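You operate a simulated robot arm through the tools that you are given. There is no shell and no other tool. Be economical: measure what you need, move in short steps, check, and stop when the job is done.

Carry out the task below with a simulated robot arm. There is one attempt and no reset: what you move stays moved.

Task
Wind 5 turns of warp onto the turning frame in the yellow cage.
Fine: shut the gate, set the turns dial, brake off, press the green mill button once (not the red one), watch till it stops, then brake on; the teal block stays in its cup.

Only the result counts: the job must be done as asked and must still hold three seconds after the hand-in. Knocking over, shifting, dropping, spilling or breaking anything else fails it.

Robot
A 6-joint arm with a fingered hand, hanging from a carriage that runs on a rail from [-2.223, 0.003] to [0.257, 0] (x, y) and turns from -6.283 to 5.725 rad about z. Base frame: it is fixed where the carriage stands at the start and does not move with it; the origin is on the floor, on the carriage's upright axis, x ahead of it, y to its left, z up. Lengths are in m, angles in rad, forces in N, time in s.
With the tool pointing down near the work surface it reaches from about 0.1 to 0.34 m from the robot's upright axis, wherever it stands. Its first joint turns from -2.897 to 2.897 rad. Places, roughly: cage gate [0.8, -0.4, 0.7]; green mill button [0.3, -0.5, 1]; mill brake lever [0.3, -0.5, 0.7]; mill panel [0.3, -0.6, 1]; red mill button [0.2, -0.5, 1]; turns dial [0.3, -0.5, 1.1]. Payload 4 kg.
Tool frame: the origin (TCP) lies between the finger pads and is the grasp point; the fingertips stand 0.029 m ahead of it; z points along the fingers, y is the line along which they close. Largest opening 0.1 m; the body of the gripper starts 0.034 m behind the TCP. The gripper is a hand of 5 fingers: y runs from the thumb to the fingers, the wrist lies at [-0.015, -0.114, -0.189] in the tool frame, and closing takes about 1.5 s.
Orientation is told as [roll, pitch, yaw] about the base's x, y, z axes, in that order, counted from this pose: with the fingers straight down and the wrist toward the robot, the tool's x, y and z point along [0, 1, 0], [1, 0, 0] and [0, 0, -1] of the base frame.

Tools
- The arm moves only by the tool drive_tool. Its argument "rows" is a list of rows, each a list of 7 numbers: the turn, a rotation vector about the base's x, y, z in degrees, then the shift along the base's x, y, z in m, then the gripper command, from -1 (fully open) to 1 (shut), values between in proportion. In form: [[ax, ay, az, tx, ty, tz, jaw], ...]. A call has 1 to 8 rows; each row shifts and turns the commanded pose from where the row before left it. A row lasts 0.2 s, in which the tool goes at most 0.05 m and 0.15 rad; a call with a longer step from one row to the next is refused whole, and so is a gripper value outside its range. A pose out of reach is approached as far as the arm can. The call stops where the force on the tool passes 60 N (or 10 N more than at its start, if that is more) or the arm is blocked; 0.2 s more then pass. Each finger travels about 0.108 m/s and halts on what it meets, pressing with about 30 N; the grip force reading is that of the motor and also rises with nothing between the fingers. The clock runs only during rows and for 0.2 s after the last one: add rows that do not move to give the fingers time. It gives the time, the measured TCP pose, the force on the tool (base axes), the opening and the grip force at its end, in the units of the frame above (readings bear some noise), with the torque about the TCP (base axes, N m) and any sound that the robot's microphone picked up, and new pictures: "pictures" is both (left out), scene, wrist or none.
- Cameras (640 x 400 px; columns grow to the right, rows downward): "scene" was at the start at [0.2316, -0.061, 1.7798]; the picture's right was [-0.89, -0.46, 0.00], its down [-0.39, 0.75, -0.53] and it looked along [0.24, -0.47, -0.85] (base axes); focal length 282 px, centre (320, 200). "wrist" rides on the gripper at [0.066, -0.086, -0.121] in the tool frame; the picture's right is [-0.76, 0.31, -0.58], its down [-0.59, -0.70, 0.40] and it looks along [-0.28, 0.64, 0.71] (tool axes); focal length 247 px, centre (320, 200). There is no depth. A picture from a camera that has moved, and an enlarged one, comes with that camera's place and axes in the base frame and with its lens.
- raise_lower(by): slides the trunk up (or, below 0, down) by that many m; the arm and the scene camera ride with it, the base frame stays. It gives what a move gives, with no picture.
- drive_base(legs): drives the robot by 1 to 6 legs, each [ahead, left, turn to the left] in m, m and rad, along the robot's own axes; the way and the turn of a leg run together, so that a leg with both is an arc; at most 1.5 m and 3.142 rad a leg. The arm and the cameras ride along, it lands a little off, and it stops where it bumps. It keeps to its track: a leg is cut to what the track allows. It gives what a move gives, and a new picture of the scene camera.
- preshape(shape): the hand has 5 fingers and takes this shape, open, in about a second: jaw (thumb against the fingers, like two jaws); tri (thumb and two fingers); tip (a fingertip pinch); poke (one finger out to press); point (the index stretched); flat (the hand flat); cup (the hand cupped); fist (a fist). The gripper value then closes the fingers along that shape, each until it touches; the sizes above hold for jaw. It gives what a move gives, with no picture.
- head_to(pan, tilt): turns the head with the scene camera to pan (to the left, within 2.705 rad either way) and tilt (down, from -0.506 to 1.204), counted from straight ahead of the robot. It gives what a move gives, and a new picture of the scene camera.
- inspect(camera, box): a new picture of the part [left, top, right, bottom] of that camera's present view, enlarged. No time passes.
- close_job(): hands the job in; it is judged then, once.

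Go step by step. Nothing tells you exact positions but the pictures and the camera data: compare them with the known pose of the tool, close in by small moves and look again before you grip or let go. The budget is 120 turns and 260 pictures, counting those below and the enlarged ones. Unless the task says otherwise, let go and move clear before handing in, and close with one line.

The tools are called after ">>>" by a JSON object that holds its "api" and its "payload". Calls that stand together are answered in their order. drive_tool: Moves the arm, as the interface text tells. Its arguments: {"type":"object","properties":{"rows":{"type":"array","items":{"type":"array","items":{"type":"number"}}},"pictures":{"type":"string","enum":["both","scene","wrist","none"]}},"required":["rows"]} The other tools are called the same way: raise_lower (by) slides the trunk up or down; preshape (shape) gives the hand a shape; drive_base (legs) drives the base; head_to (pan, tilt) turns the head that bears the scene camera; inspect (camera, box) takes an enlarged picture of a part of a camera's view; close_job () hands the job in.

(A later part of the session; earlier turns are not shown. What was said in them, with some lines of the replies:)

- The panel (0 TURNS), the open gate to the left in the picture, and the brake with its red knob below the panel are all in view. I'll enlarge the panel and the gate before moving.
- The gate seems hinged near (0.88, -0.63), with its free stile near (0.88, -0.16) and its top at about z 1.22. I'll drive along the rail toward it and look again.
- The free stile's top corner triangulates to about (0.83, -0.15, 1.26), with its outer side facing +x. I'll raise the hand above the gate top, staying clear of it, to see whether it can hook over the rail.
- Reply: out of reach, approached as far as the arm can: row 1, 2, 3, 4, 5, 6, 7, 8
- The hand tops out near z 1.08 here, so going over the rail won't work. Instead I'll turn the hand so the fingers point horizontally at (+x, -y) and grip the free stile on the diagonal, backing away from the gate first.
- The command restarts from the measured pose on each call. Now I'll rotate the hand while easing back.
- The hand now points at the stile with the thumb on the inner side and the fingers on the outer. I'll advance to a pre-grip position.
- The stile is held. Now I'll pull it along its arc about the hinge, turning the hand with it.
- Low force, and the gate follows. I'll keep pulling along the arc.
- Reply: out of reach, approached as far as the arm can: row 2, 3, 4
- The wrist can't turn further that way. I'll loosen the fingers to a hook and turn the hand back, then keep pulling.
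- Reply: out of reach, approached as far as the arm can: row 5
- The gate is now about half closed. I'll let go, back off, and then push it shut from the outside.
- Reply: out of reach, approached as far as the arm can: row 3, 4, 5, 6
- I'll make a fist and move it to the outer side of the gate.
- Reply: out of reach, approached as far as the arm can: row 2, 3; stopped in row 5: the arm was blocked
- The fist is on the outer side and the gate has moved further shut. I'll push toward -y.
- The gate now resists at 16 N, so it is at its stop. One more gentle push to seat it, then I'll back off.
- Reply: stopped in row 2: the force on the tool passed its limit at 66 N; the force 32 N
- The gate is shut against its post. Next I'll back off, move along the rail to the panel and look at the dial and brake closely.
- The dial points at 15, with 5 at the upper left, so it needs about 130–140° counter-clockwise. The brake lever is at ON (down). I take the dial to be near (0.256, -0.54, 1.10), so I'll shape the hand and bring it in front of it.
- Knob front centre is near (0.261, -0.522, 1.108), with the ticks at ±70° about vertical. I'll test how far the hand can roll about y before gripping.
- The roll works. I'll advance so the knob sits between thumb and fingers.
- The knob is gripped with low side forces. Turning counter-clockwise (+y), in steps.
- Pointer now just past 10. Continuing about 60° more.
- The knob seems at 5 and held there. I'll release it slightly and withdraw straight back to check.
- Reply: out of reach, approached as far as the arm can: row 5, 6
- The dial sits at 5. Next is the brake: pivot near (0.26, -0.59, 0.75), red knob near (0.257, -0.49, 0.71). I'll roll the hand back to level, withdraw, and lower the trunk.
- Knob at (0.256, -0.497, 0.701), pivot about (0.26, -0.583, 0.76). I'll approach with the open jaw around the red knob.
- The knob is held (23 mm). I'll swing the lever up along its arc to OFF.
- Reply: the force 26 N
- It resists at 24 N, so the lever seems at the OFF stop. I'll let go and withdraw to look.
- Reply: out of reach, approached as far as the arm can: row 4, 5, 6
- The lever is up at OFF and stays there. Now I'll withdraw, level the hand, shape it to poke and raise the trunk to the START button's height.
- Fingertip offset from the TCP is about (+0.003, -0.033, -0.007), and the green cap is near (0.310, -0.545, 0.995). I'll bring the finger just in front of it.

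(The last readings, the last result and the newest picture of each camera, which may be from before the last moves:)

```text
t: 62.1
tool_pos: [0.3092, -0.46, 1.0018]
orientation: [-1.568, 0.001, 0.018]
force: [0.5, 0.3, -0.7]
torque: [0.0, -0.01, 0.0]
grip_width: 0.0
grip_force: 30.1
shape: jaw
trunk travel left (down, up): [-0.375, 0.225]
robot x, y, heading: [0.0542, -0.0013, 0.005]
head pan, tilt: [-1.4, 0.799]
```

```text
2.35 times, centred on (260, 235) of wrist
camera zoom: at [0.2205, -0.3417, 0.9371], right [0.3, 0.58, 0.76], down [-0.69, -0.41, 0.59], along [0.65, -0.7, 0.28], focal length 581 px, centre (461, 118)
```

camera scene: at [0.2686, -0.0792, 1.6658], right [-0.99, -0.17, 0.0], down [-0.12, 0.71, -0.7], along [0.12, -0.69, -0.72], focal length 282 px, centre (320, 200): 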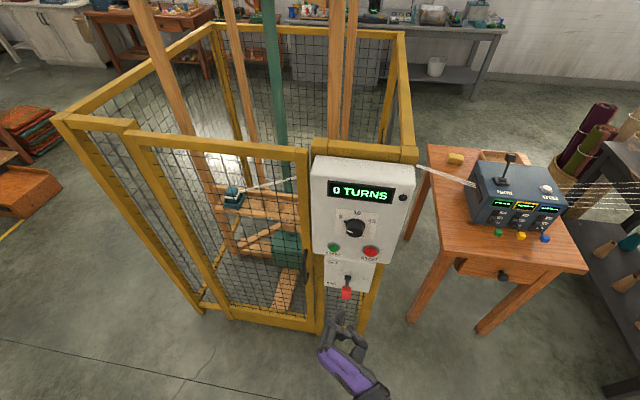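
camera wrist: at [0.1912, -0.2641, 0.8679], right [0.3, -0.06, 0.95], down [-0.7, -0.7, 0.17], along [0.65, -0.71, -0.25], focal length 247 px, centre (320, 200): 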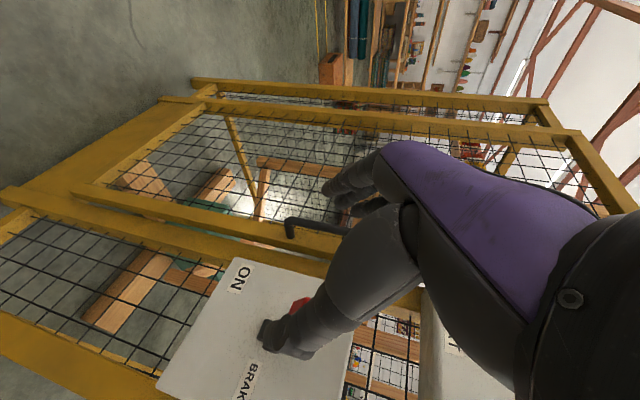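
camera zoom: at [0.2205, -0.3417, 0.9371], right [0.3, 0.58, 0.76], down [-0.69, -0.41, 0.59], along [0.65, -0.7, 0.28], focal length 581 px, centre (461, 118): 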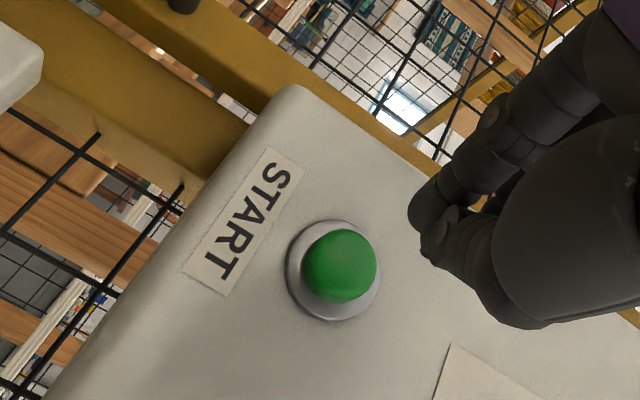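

The hand fell back to a jaw pinch with that gripper value. I'll set poke again and test the value -1 here, well clear of the panel.

>>> {"api": "preshape", "payload": {"shape": "poke"}}

>>> {"api": "drive_tool", "payload": {"rows": [[0, 0, 0, 0, 0, 0, -1]], "pictures": "none"}}

>>> {"api": "inspect", "payload": {"camera": "scene", "box": [300, 200, 420, 300]}}

>>> {"api": "inspect", "payload": {"camera": "wrist", "box": [130, 150, 390, 320]}}

```text
t: 63.0
tool_pos: [0.3078, -0.4608, 1.0023]
orientation: [-1.567, 0.005, 0.018]
force: [-0.3, -0.2, -0.3]
torque: [0.0, 0.0, 0.01]
grip_width: 0.0
grip_force: 0.1
shape: poke
trunk travel left (down, up): [-0.375, 0.225]
robot x, y, heading: [0.055, -0.0008, 0.005]
head pan, tilt: [-1.4, 0.799]
```

```text
t: 63.4
tool_pos: [0.3089, -0.4603, 1.0018]
orientation: [-1.567, 0.003, 0.018]
force: [0.0, 0.2, -0.2]
torque: [-0.02, 0.0, -0.01]
grip_width: 0.0
grip_force: 0.0
shape: poke
trunk travel left (down, up): [-0.375, 0.225]
robot x, y, heading: [0.0519, 0.0014, 0.001]
head pan, tilt: [-1.4, 0.799]
```

```text
4.00 times, centred on (360, 250) of scene
camera zoom: at [0.2686, -0.0793, 1.6658], right [-0.99, -0.17, 0.0], down [-0.12, 0.71, -0.7], along [0.12, -0.69, -0.72], focal length 1126 px, centre (160, 0)
```

zoom: 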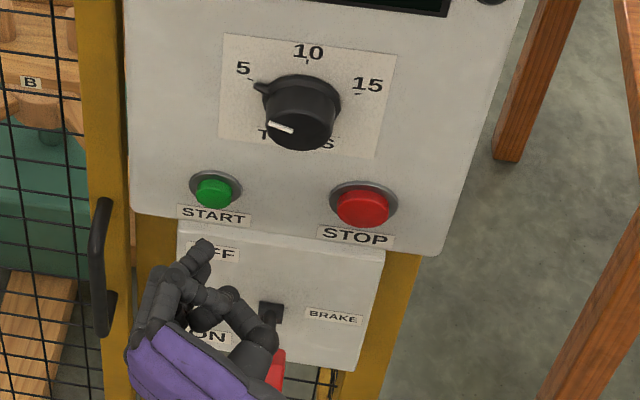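

```text
2.35 times, centred on (260, 235) of wrist
camera zoom: at [0.2202, -0.3411, 0.9371], right [0.3, 0.58, 0.76], down [-0.69, -0.41, 0.59], along [0.65, -0.7, 0.28], focal length 581 px, centre (461, 118)
```

zoom: 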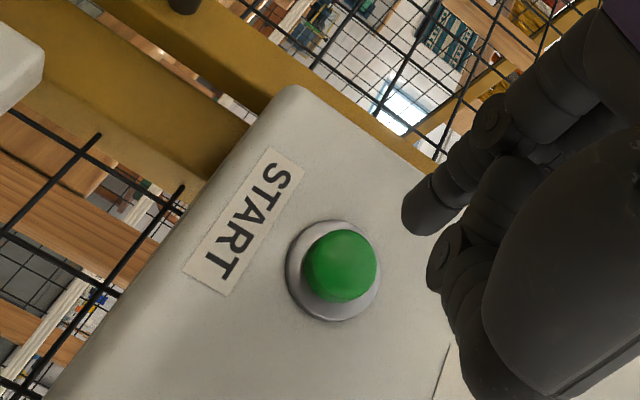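

Poke holds with -1, and the tip is lined up with the green button. Closing the gap carefully.

>>> {"api": "drive_tool", "payload": {"rows": [[0, 0, 0, 0, -0.015, 0, -1], [0, 0, 0, 0, -0.015, 0, -1], [0, 0, 0, 0, -0.01, 0, -1]], "pictures": "none"}}

>>> {"api": "inspect", "payload": {"camera": "scene", "box": [300, 180, 420, 280]}}

>>> {"api": "inspect", "payload": {"camera": "wrist", "box": [130, 150, 390, 320]}}

```text
t: 64.2
tool_pos: [0.3083, -0.5006, 1.0011]
orientation: [-1.565, 0.003, 0.016]
force: [-0.2, 0.0, -0.2]
torque: [-0.01, 0.01, -0.02]
grip_width: 0.0
grip_force: 0.1
shape: poke
trunk travel left (down, up): [-0.375, 0.225]
robot x, y, heading: [0.0539, -0.0015, 0.004]
head pan, tilt: [-1.4, 0.799]
```

```text
4.00 times, centred on (360, 230) of scene
camera zoom: at [0.2686, -0.0792, 1.6659], right [-0.99, -0.17, 0.0], down [-0.12, 0.71, -0.7], along [0.12, -0.69, -0.72], focal length 1126 px, centre (160, 80)
```

zoom: 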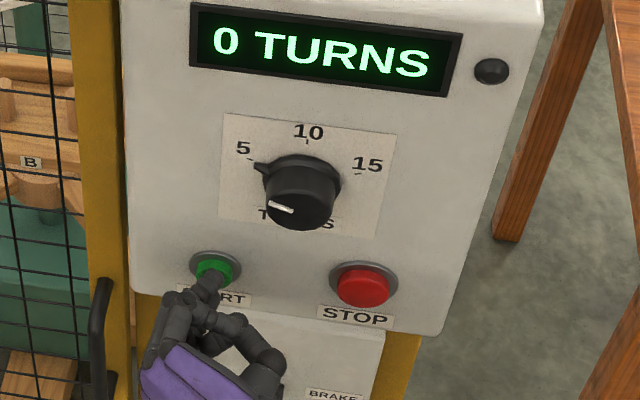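

```text
2.35 times, centred on (260, 235) of wrist
camera zoom: at [0.2194, -0.3817, 0.9378], right [0.3, 0.58, 0.76], down [-0.69, -0.41, 0.59], along [0.65, -0.7, 0.28], focal length 581 px, centre (461, 118)
```

zoom: 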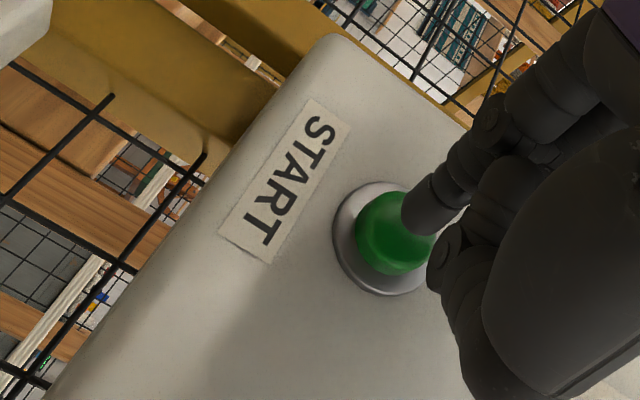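

Aligned. Press in small steps.

>>> {"api": "drive_tool", "payload": {"rows": [[0, 0, 0, 0, -0.006, -0.001, -1], [0, 0, 0, 0, -0.005, 0, -1], [0, 0, 0, 0, -0.004, 0, -1]], "pictures": "none"}}

>>> {"api": "inspect", "payload": {"camera": "scene", "box": [300, 180, 420, 280]}}

```text
t: 65.0
tool_pos: [0.3091, -0.5132, 1.0]
orientation: [-1.567, 0.001, 0.022]
force: [0.5, 15.0, 6.6]
torque: [-0.27, 0.01, -0.03]
grip_width: 0.0
grip_force: 0.1
shape: poke
trunk travel left (down, up): [-0.375, 0.225]
robot x, y, heading: [0.0521, -0.0004, 0.007]
head pan, tilt: [-1.4, 0.799]
heard: click
```

```text
4.00 times, centred on (360, 230) of scene
camera zoom: at [0.2688, -0.0782, 1.6659], right [-0.99, -0.17, 0.0], down [-0.12, 0.71, -0.7], along [0.12, -0.69, -0.72], focal length 1126 px, centre (160, 80)
```

zoom: 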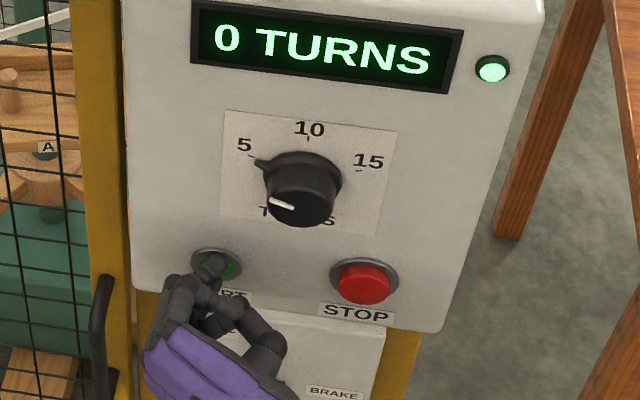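

Click heard, and the lamp is lit; the frame is turning. I'll withdraw straight back and watch.

>>> {"api": "drive_tool", "payload": {"rows": [[0, 0, 0, 0, 0.04, 0, -1], [0, 0, 0, 0, 0.04, 0, -1], [0, 0, 0, 0, 0.045, 0, -1], [0, 0, 0, -0.01, 0.045, 0, -1], [0, 0, 0, -0.01, 0.03, 0, -1]], "pictures": "scene"}}

```text
t: 66.2
tool_pos: [0.2879, -0.3146, 1.0003]
orientation: [-1.568, 0.004, 0.02]
force: [-0.2, -0.3, -0.3]
torque: [-0.01, 0.01, 0.01]
grip_width: 0.0001
grip_force: 0.1
shape: poke
trunk travel left (down, up): [-0.375, 0.225]
robot x, y, heading: [0.0539, 0.0032, 0.004]
head pan, tilt: [-1.4, 0.799]
camera scene: at [0.2685, -0.0793, 1.6658], right [-0.99, -0.17, 0.0], down [-0.12, 0.71, -0.7], along [0.12, -0.69, -0.72], focal length 282 px, centre (320, 200)
```

scene: 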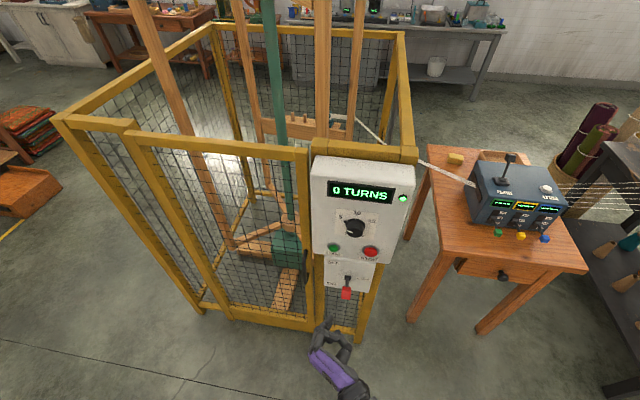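

It is running. While it winds I'll ready the hand for the brake, staying clear.

>>> {"api": "preshape", "payload": {"shape": "jaw"}}

>>> {"api": "raise_lower", "payload": {"by": -0.17}}

>>> {"api": "drive_tool", "payload": {"rows": [[0, 0, 0, 0, 0, 0, -1], [0, 0, 0, 0, 0, 0, -1], [0, 0, 0, 0, 0, 0, -1], [0, 0, 0, 0, 0, 0, -1], [0, 0, 0, 0, 0, 0, -1], [0, 0, 0, 0, 0, 0, -1], [0, 0, 0, 0, 0, 0, -1], [0, 0, 0, 0, 0, 0, -1]], "pictures": "scene"}}

```text
t: 67.1
tool_pos: [0.288, -0.3157, 1.0028]
orientation: [-1.568, 0.003, 0.018]
force: [0.6, -0.7, -0.2]
torque: [0.02, -0.02, 0.0]
grip_width: 0.0998
grip_force: 0.1
shape: jaw
trunk travel left (down, up): [-0.375, 0.225]
robot x, y, heading: [0.0535, 0.0045, -0.003]
head pan, tilt: [-1.4, 0.799]
```

```text
t: 69.0
tool_pos: [0.2872, -0.3152, 0.8322]
orientation: [-1.567, 0.004, 0.019]
force: [-0.6, -0.1, -0.2]
torque: [0.0, 0.02, 0.02]
grip_width: 0.1
grip_force: 0.0
shape: jaw
trunk travel left (down, up): [-0.205, 0.395]
robot x, y, heading: [0.0561, -0.0008, 0.003]
head pan, tilt: [-1.4, 0.799]
```

```text
t: 70.8
tool_pos: [0.2876, -0.3157, 0.8302]
orientation: [-1.568, 0.004, 0.017]
force: [0.2, -0.2, -0.4]
torque: [0.03, 0.06, -0.02]
grip_width: 0.0999
grip_force: 0.1
shape: jaw
trunk travel left (down, up): [-0.205, 0.395]
robot x, y, heading: [0.0557, -0.0035, -0.0]
head pan, tilt: [-1.4, 0.799]
camera scene: at [0.2686, -0.0793, 1.4958], right [-0.99, -0.17, 0.0], down [-0.12, 0.71, -0.7], along [0.12, -0.69, -0.72], focal length 282 px, centre (320, 200)
```

scene: 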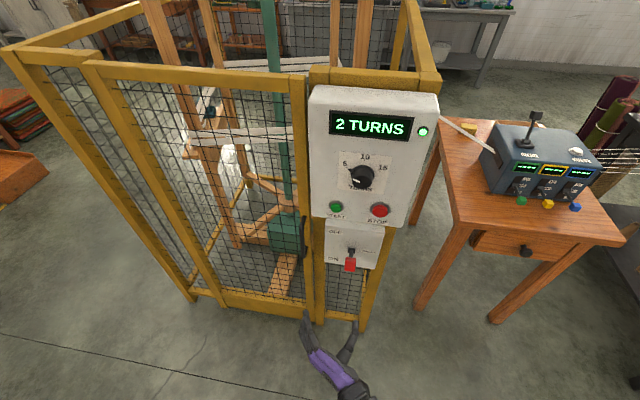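

2 turns so far. Waiting.

>>> {"api": "drive_tool", "payload": {"rows": [[0, 0, 0, 0, 0, 0, -1], [0, 0, 0, 0, 0, 0, -1], [0, 0, 0, 0, 0, 0, -1], [0, 0, 0, 0, 0, 0, -1], [0, 0, 0, 0, 0, 0, -1], [0, 0, 0, 0, 0, 0, -1], [0, 0, 0, 0, 0, 0, -1], [0, 0, 0, 0, 0, 0, -1]], "pictures": "none"}}

>>> {"api": "drive_tool", "payload": {"rows": [[0, 0, 0, 0, 0, 0, -1], [0, 0, 0, 0, 0, 0, -1], [0, 0, 0, 0, 0, 0, -1], [0, 0, 0, 0, 0, 0, -1], [0, 0, 0, 0, 0, 0, -1], [0, 0, 0, 0, 0, 0, -1], [0, 0, 0, 0, 0, 0, -1], [0, 0, 0, 0, 0, 0, -1]], "pictures": "none"}}

>>> {"api": "drive_tool", "payload": {"rows": [[0, 0, 0, 0, 0, 0, -1], [0, 0, 0, 0, 0, 0, -1], [0, 0, 0, 0, 0, 0, -1], [0, 0, 0, 0, 0, 0, -1], [0, 0, 0, 0, 0, 0, -1], [0, 0, 0, 0, 0, 0, -1], [0, 0, 0, 0, 0, 0, -1], [0, 0, 0, 0, 0, 0, -1]], "pictures": "scene"}}

```text
t: 72.6
tool_pos: [0.2886, -0.3168, 0.8309]
orientation: [-1.566, 0.004, 0.017]
force: [0.2, -0.9, -0.6]
torque: [0.01, 0.03, 0.0]
grip_width: 0.0999
grip_force: 0.1
shape: jaw
trunk travel left (down, up): [-0.205, 0.395]
robot x, y, heading: [0.0551, -0.0028, 0.001]
head pan, tilt: [-1.4, 0.799]
```

```text
t: 74.4
tool_pos: [0.2883, -0.3159, 0.8307]
orientation: [-1.567, 0.002, 0.019]
force: [0.4, 0.5, 1.2]
torque: [0.02, 0.01, -0.02]
grip_width: 0.0999
grip_force: 0.1
shape: jaw
trunk travel left (down, up): [-0.205, 0.395]
robot x, y, heading: [0.0554, -0.0018, 0.0]
head pan, tilt: [-1.4, 0.799]
```

```text
t: 76.2
tool_pos: [0.2882, -0.3159, 0.8311]
orientation: [-1.567, 0.005, 0.016]
force: [-0.6, 0.7, 0.0]
torque: [0.07, -0.02, -0.02]
grip_width: 0.1
grip_force: 0.1
shape: jaw
trunk travel left (down, up): [-0.205, 0.395]
robot x, y, heading: [0.053, -0.001, 0.0]
head pan, tilt: [-1.4, 0.799]
camera scene: at [0.2686, -0.0793, 1.4958], right [-0.99, -0.17, 0.0], down [-0.12, 0.71, -0.7], along [0.12, -0.69, -0.72], focal length 282 px, centre (320, 200)
```

scene: 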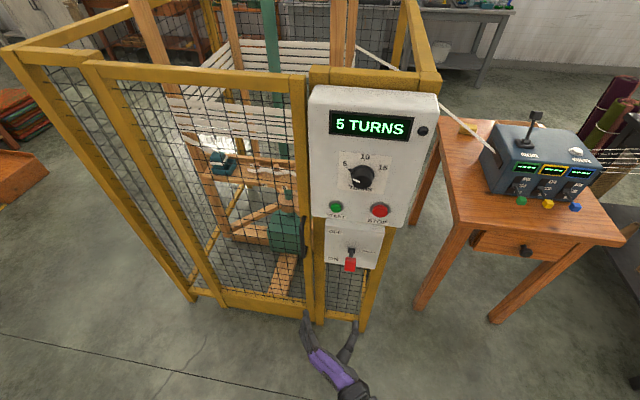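

The counter shows 5 TURNS and the lamp is out. I'll approach the brake knob (about (0.258, -0.491, 0.829)) with the jaw open and confirm the frame has stopped.

>>> {"api": "drive_tool", "payload": {"rows": [[0, 0, 0, -0.016, -0.02, 0, -1], [0, 0, 0, -0.016, -0.03, 0, -1], [0, 0, 0, 0, -0.04, 0, -1], [0, 0, 0, 0, -0.04, 0, -1], [0, 0, 0, 0, -0.033, 0, -1]], "pictures": "wrist"}}

>>> {"api": "inspect", "payload": {"camera": "scene", "box": [270, 190, 430, 330]}}

>>> {"api": "inspect", "payload": {"camera": "scene", "box": [140, 30, 440, 240]}}

```text
t: 77.4
tool_pos: [0.2562, -0.4798, 0.8306]
orientation: [-1.567, 0.003, 0.018]
force: [-0.4, 0.3, -0.4]
torque: [0.01, 0.01, 0.0]
grip_width: 0.0999
grip_force: 0.1
shape: jaw
trunk travel left (down, up): [-0.205, 0.395]
robot x, y, heading: [0.0565, 0.0018, 0.003]
head pan, tilt: [-1.4, 0.799]
camera wrist: at [0.1672, -0.3599, 0.7662], right [0.3, 0.58, 0.76], down [-0.69, -0.41, 0.59], along [0.65, -0.7, 0.28], focal length 247 px, centre (320, 200)
```

wrist: 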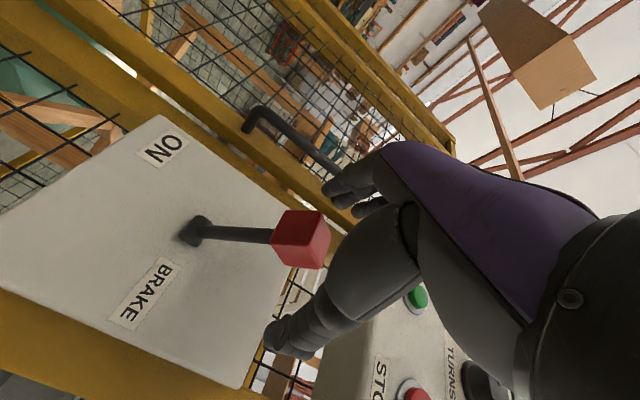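

```text
2.86 times, centred on (350, 260) of scene
camera zoom: at [0.2687, -0.0795, 1.4959], right [-0.99, -0.17, 0.0], down [-0.12, 0.71, -0.7], along [0.12, -0.69, -0.72], focal length 804 px, centre (234, 29)
```

zoom: 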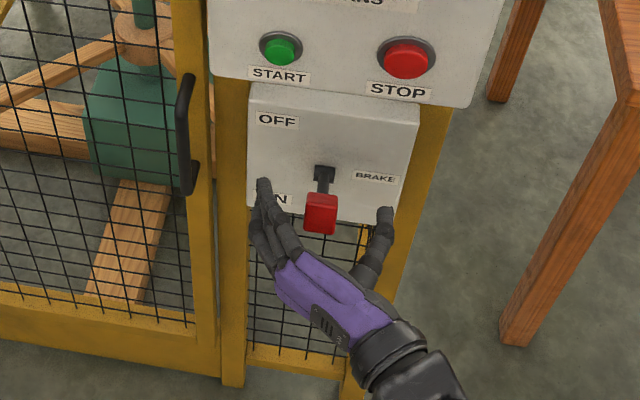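

```text
1.90 times, centred on (290, 135) of scene
camera zoom: at [0.2687, -0.0795, 1.4959], right [-0.99, -0.17, 0.0], down [-0.12, 0.71, -0.7], along [0.12, -0.69, -0.72], focal length 536 px, centre (377, 324)
```

zoom: 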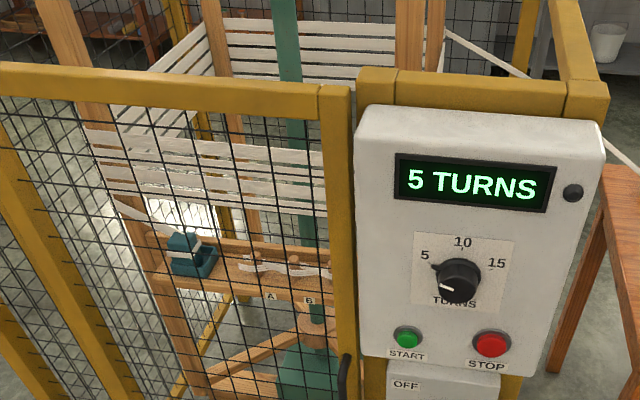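

The frame is still and the teal block is in its cup. I'll grip the knob and swing the lever down to ON.

>>> {"api": "drive_tool", "payload": {"rows": [[0, 0, 0, 0, -0.008, 0, -1], [0, 0, 0, 0, 0, 0, 0], [0, 0, 0, 0, 0, 0, 0.6], [0, 0, 0, 0, 0, 0, 1], [0, 0, 0, 0, 0, 0, 1]], "pictures": "none"}}

>>> {"api": "drive_tool", "payload": {"rows": [[0, 0, 0, 0, 0.0071, -0.0138, 1], [0, 0, 0, 0, 0.005, -0.0147, 1], [0, 0, 0, 0, 0.003, -0.0152, 1], [0, 0, 0, 0, 0.0008, -0.0154, 1], [0, 0, 0, 0, -0.0014, -0.0155, 1], [0, 0, 0, 0, -0.0035, -0.0151, 1], [0, 0, 0, 0, -0.0055, -0.0144, 1], [0, 0, 0, 0, -0.0075, -0.0136, 1]], "pictures": "wrist"}}

>>> {"api": "inspect", "payload": {"camera": "scene", "box": [270, 190, 430, 330]}}

```text
t: 78.6
tool_pos: [0.2556, -0.4858, 0.8309]
orientation: [-1.566, 0.004, 0.017]
force: [-1.2, -0.9, -0.2]
torque: [0.04, -0.04, -0.12]
grip_width: 0.0206
grip_force: 29.8
shape: jaw
trunk travel left (down, up): [-0.205, 0.395]
robot x, y, heading: [0.0512, -0.0016, 0.002]
head pan, tilt: [-1.4, 0.799]
```

```text
t: 80.4
tool_pos: [0.2529, -0.4811, 0.7137]
orientation: [-1.569, 0.0, 0.018]
force: [-15.9, 36.3, 17.0]
torque: [-0.43, -0.27, -0.36]
grip_width: 0.0222
grip_force: 29.4
shape: jaw
trunk travel left (down, up): [-0.205, 0.395]
robot x, y, heading: [0.0534, -0.0016, 0.003]
head pan, tilt: [-1.4, 0.799]
camera wrist: at [0.1653, -0.3628, 0.6494], right [0.3, 0.58, 0.76], down [-0.69, -0.41, 0.59], along [0.66, -0.7, 0.28], focal length 247 px, centre (320, 200)
```

wrist: 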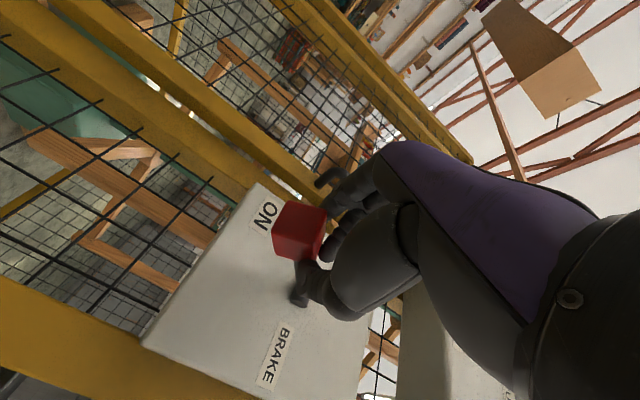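

```text
2.86 times, centred on (350, 260) of scene
camera zoom: at [0.2669, -0.0753, 1.4955], right [-0.99, -0.17, 0.0], down [-0.12, 0.71, -0.69], along [0.12, -0.68, -0.72], focal length 804 px, centre (234, 29)
```

zoom: 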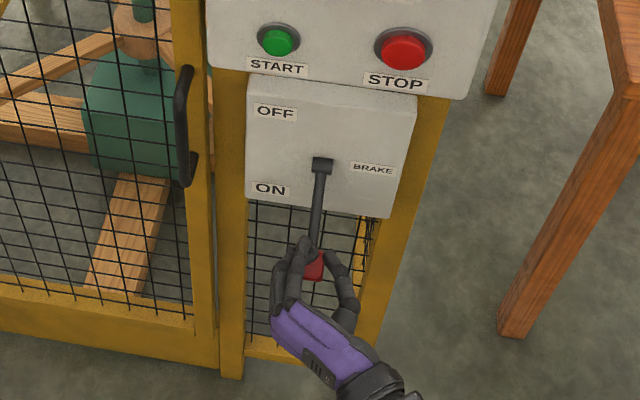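

Nearly down. I'll ease the y push a little and finish the downward stroke.

>>> {"api": "drive_tool", "payload": {"rows": [[0, 0, 0, 0, 0.004, -0.007, 1], [0, 0, 0, 0, 0, -0.007, 1], [0, 0, 0, 0, -0.003, -0.007, 1]], "pictures": "none"}}

>>> {"api": "inspect", "payload": {"camera": "scene", "box": [270, 190, 430, 330]}}

```text
t: 80.8
tool_pos: [0.2532, -0.4813, 0.7132]
orientation: [-1.587, -0.006, 0.018]
force: [-14.9, 30.4, 21.4]
torque: [-0.51, -0.35, -0.36]
grip_width: 0.0226
grip_force: 30.1
shape: jaw
trunk travel left (down, up): [-0.205, 0.395]
robot x, y, heading: [0.0554, -0.0008, 0.004]
head pan, tilt: [-1.4, 0.799]
stopped in row 2: the force on the tool passed its limit at 65 N (the readings are from after the stop); the commanded pose is now the measured one
```

```text
2.86 times, centred on (350, 260) of scene
camera zoom: at [0.2667, -0.0762, 1.4951], right [-0.99, -0.17, 0.0], down [-0.12, 0.71, -0.69], along [0.12, -0.68, -0.72], focal length 804 px, centre (234, 29)
```

zoom: 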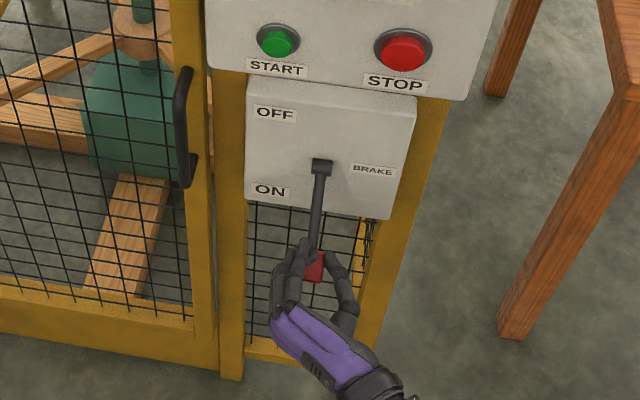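

It is at its lower stop. Releasing and withdrawing to compare with the original ON position.

>>> {"api": "drive_tool", "payload": {"rows": [[0, 0, 0, 0, 0.004, 0.002, 0.5], [0, 0, 0, 0, 0, 0, -0.3], [0, 0, 0, 0, 0, 0, -1], [0, 0, 0, 0, 0, 0, -1], [0, 0, 0, 0, 0.04, 0, -1], [0, 0, 0, 0, 0.045, 0, -1], [0, 0, 0, 0, 0.045, 0, -1], [0, 0, 0, 0, 0.045, 0, -1]], "pictures": "both"}}

>>> {"api": "inspect", "payload": {"camera": "scene", "box": [270, 190, 430, 330]}}

>>> {"api": "inspect", "payload": {"camera": "scene", "box": [140, 30, 440, 240]}}

```text
t: 82.7
tool_pos: [0.2578, -0.3089, 0.7142]
orientation: [-1.586, -0.003, 0.02]
force: [-0.4, 0.1, 0.5]
torque: [0.0, -0.01, -0.03]
grip_width: 0.0999
grip_force: 0.0
shape: jaw
trunk travel left (down, up): [-0.205, 0.395]
robot x, y, heading: [0.0543, -0.0042, 0.004]
head pan, tilt: [-1.4, 0.799]
camera scene: at [0.268, -0.079, 1.4957], right [-0.99, -0.17, 0.0], down [-0.12, 0.71, -0.7], along [0.12, -0.69, -0.72], focal length 282 px, centre (320, 200)
camera wrist: at [0.169, -0.1916, 0.6453], right [0.29, 0.59, 0.75], down [-0.7, -0.4, 0.59], along [0.65, -0.7, 0.3], focal length 247 px, centre (320, 200)
```

scene: 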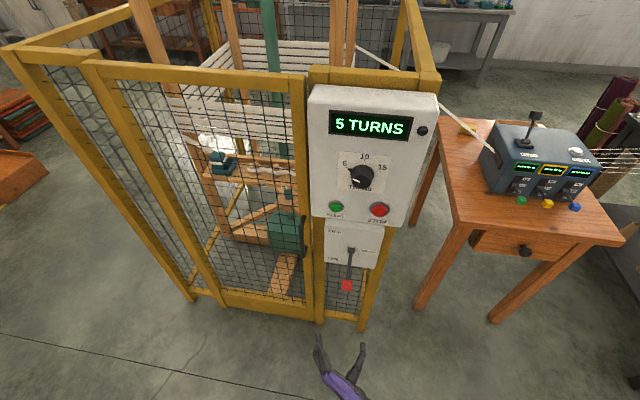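
wrist: 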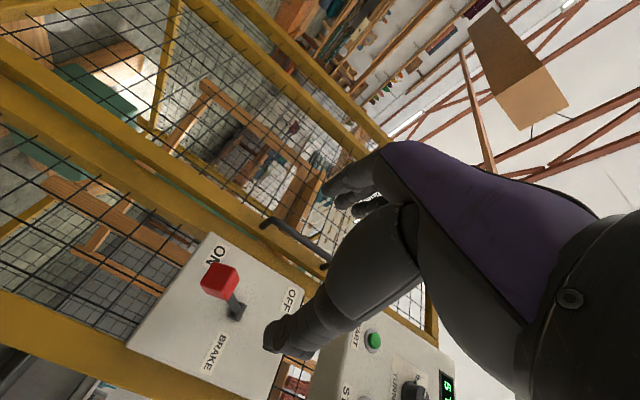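

```text
2.86 times, centred on (350, 260) of scene
camera zoom: at [0.268, -0.079, 1.4957], right [-0.99, -0.17, 0.0], down [-0.12, 0.71, -0.7], along [0.12, -0.69, -0.72], focal length 804 px, centre (234, 29)
```

zoom: 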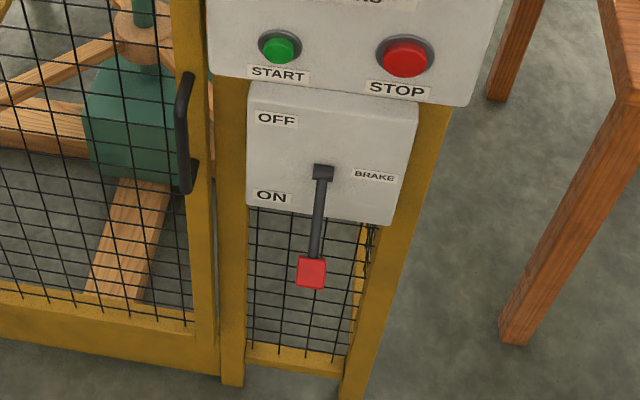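

```text
1.90 times, centred on (290, 135) of scene
camera zoom: at [0.268, -0.079, 1.4957], right [-0.99, -0.17, 0.0], down [-0.12, 0.71, -0.7], along [0.12, -0.69, -0.72], focal length 536 px, centre (377, 324)
```

zoom: 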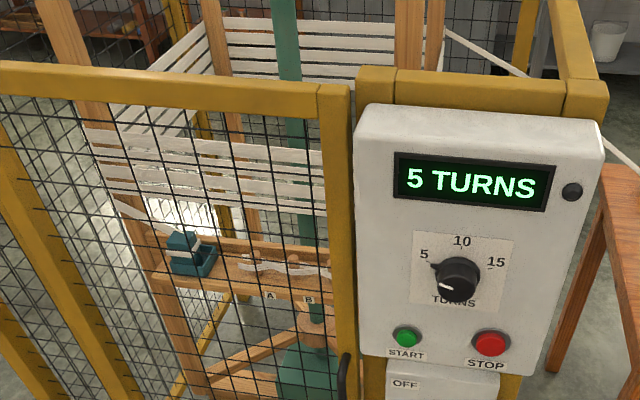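

The counter reads 5 TURNS with the lamp out, and the frame has stopped. The brake lever is back at its original ON position, the gate is shut, the teal block is in its cup and the hand is clear, so I'm handing in.

>>> {"api": "close_job", "payload": {}}

```text
The job is handed in.
```

I wound 5 turns of warp onto the frame. With the gate shut, the dial at 5 and the brake off, I pressed green once. The frame stopped by itself, and I put the brake back on. The teal block is still in its cup.
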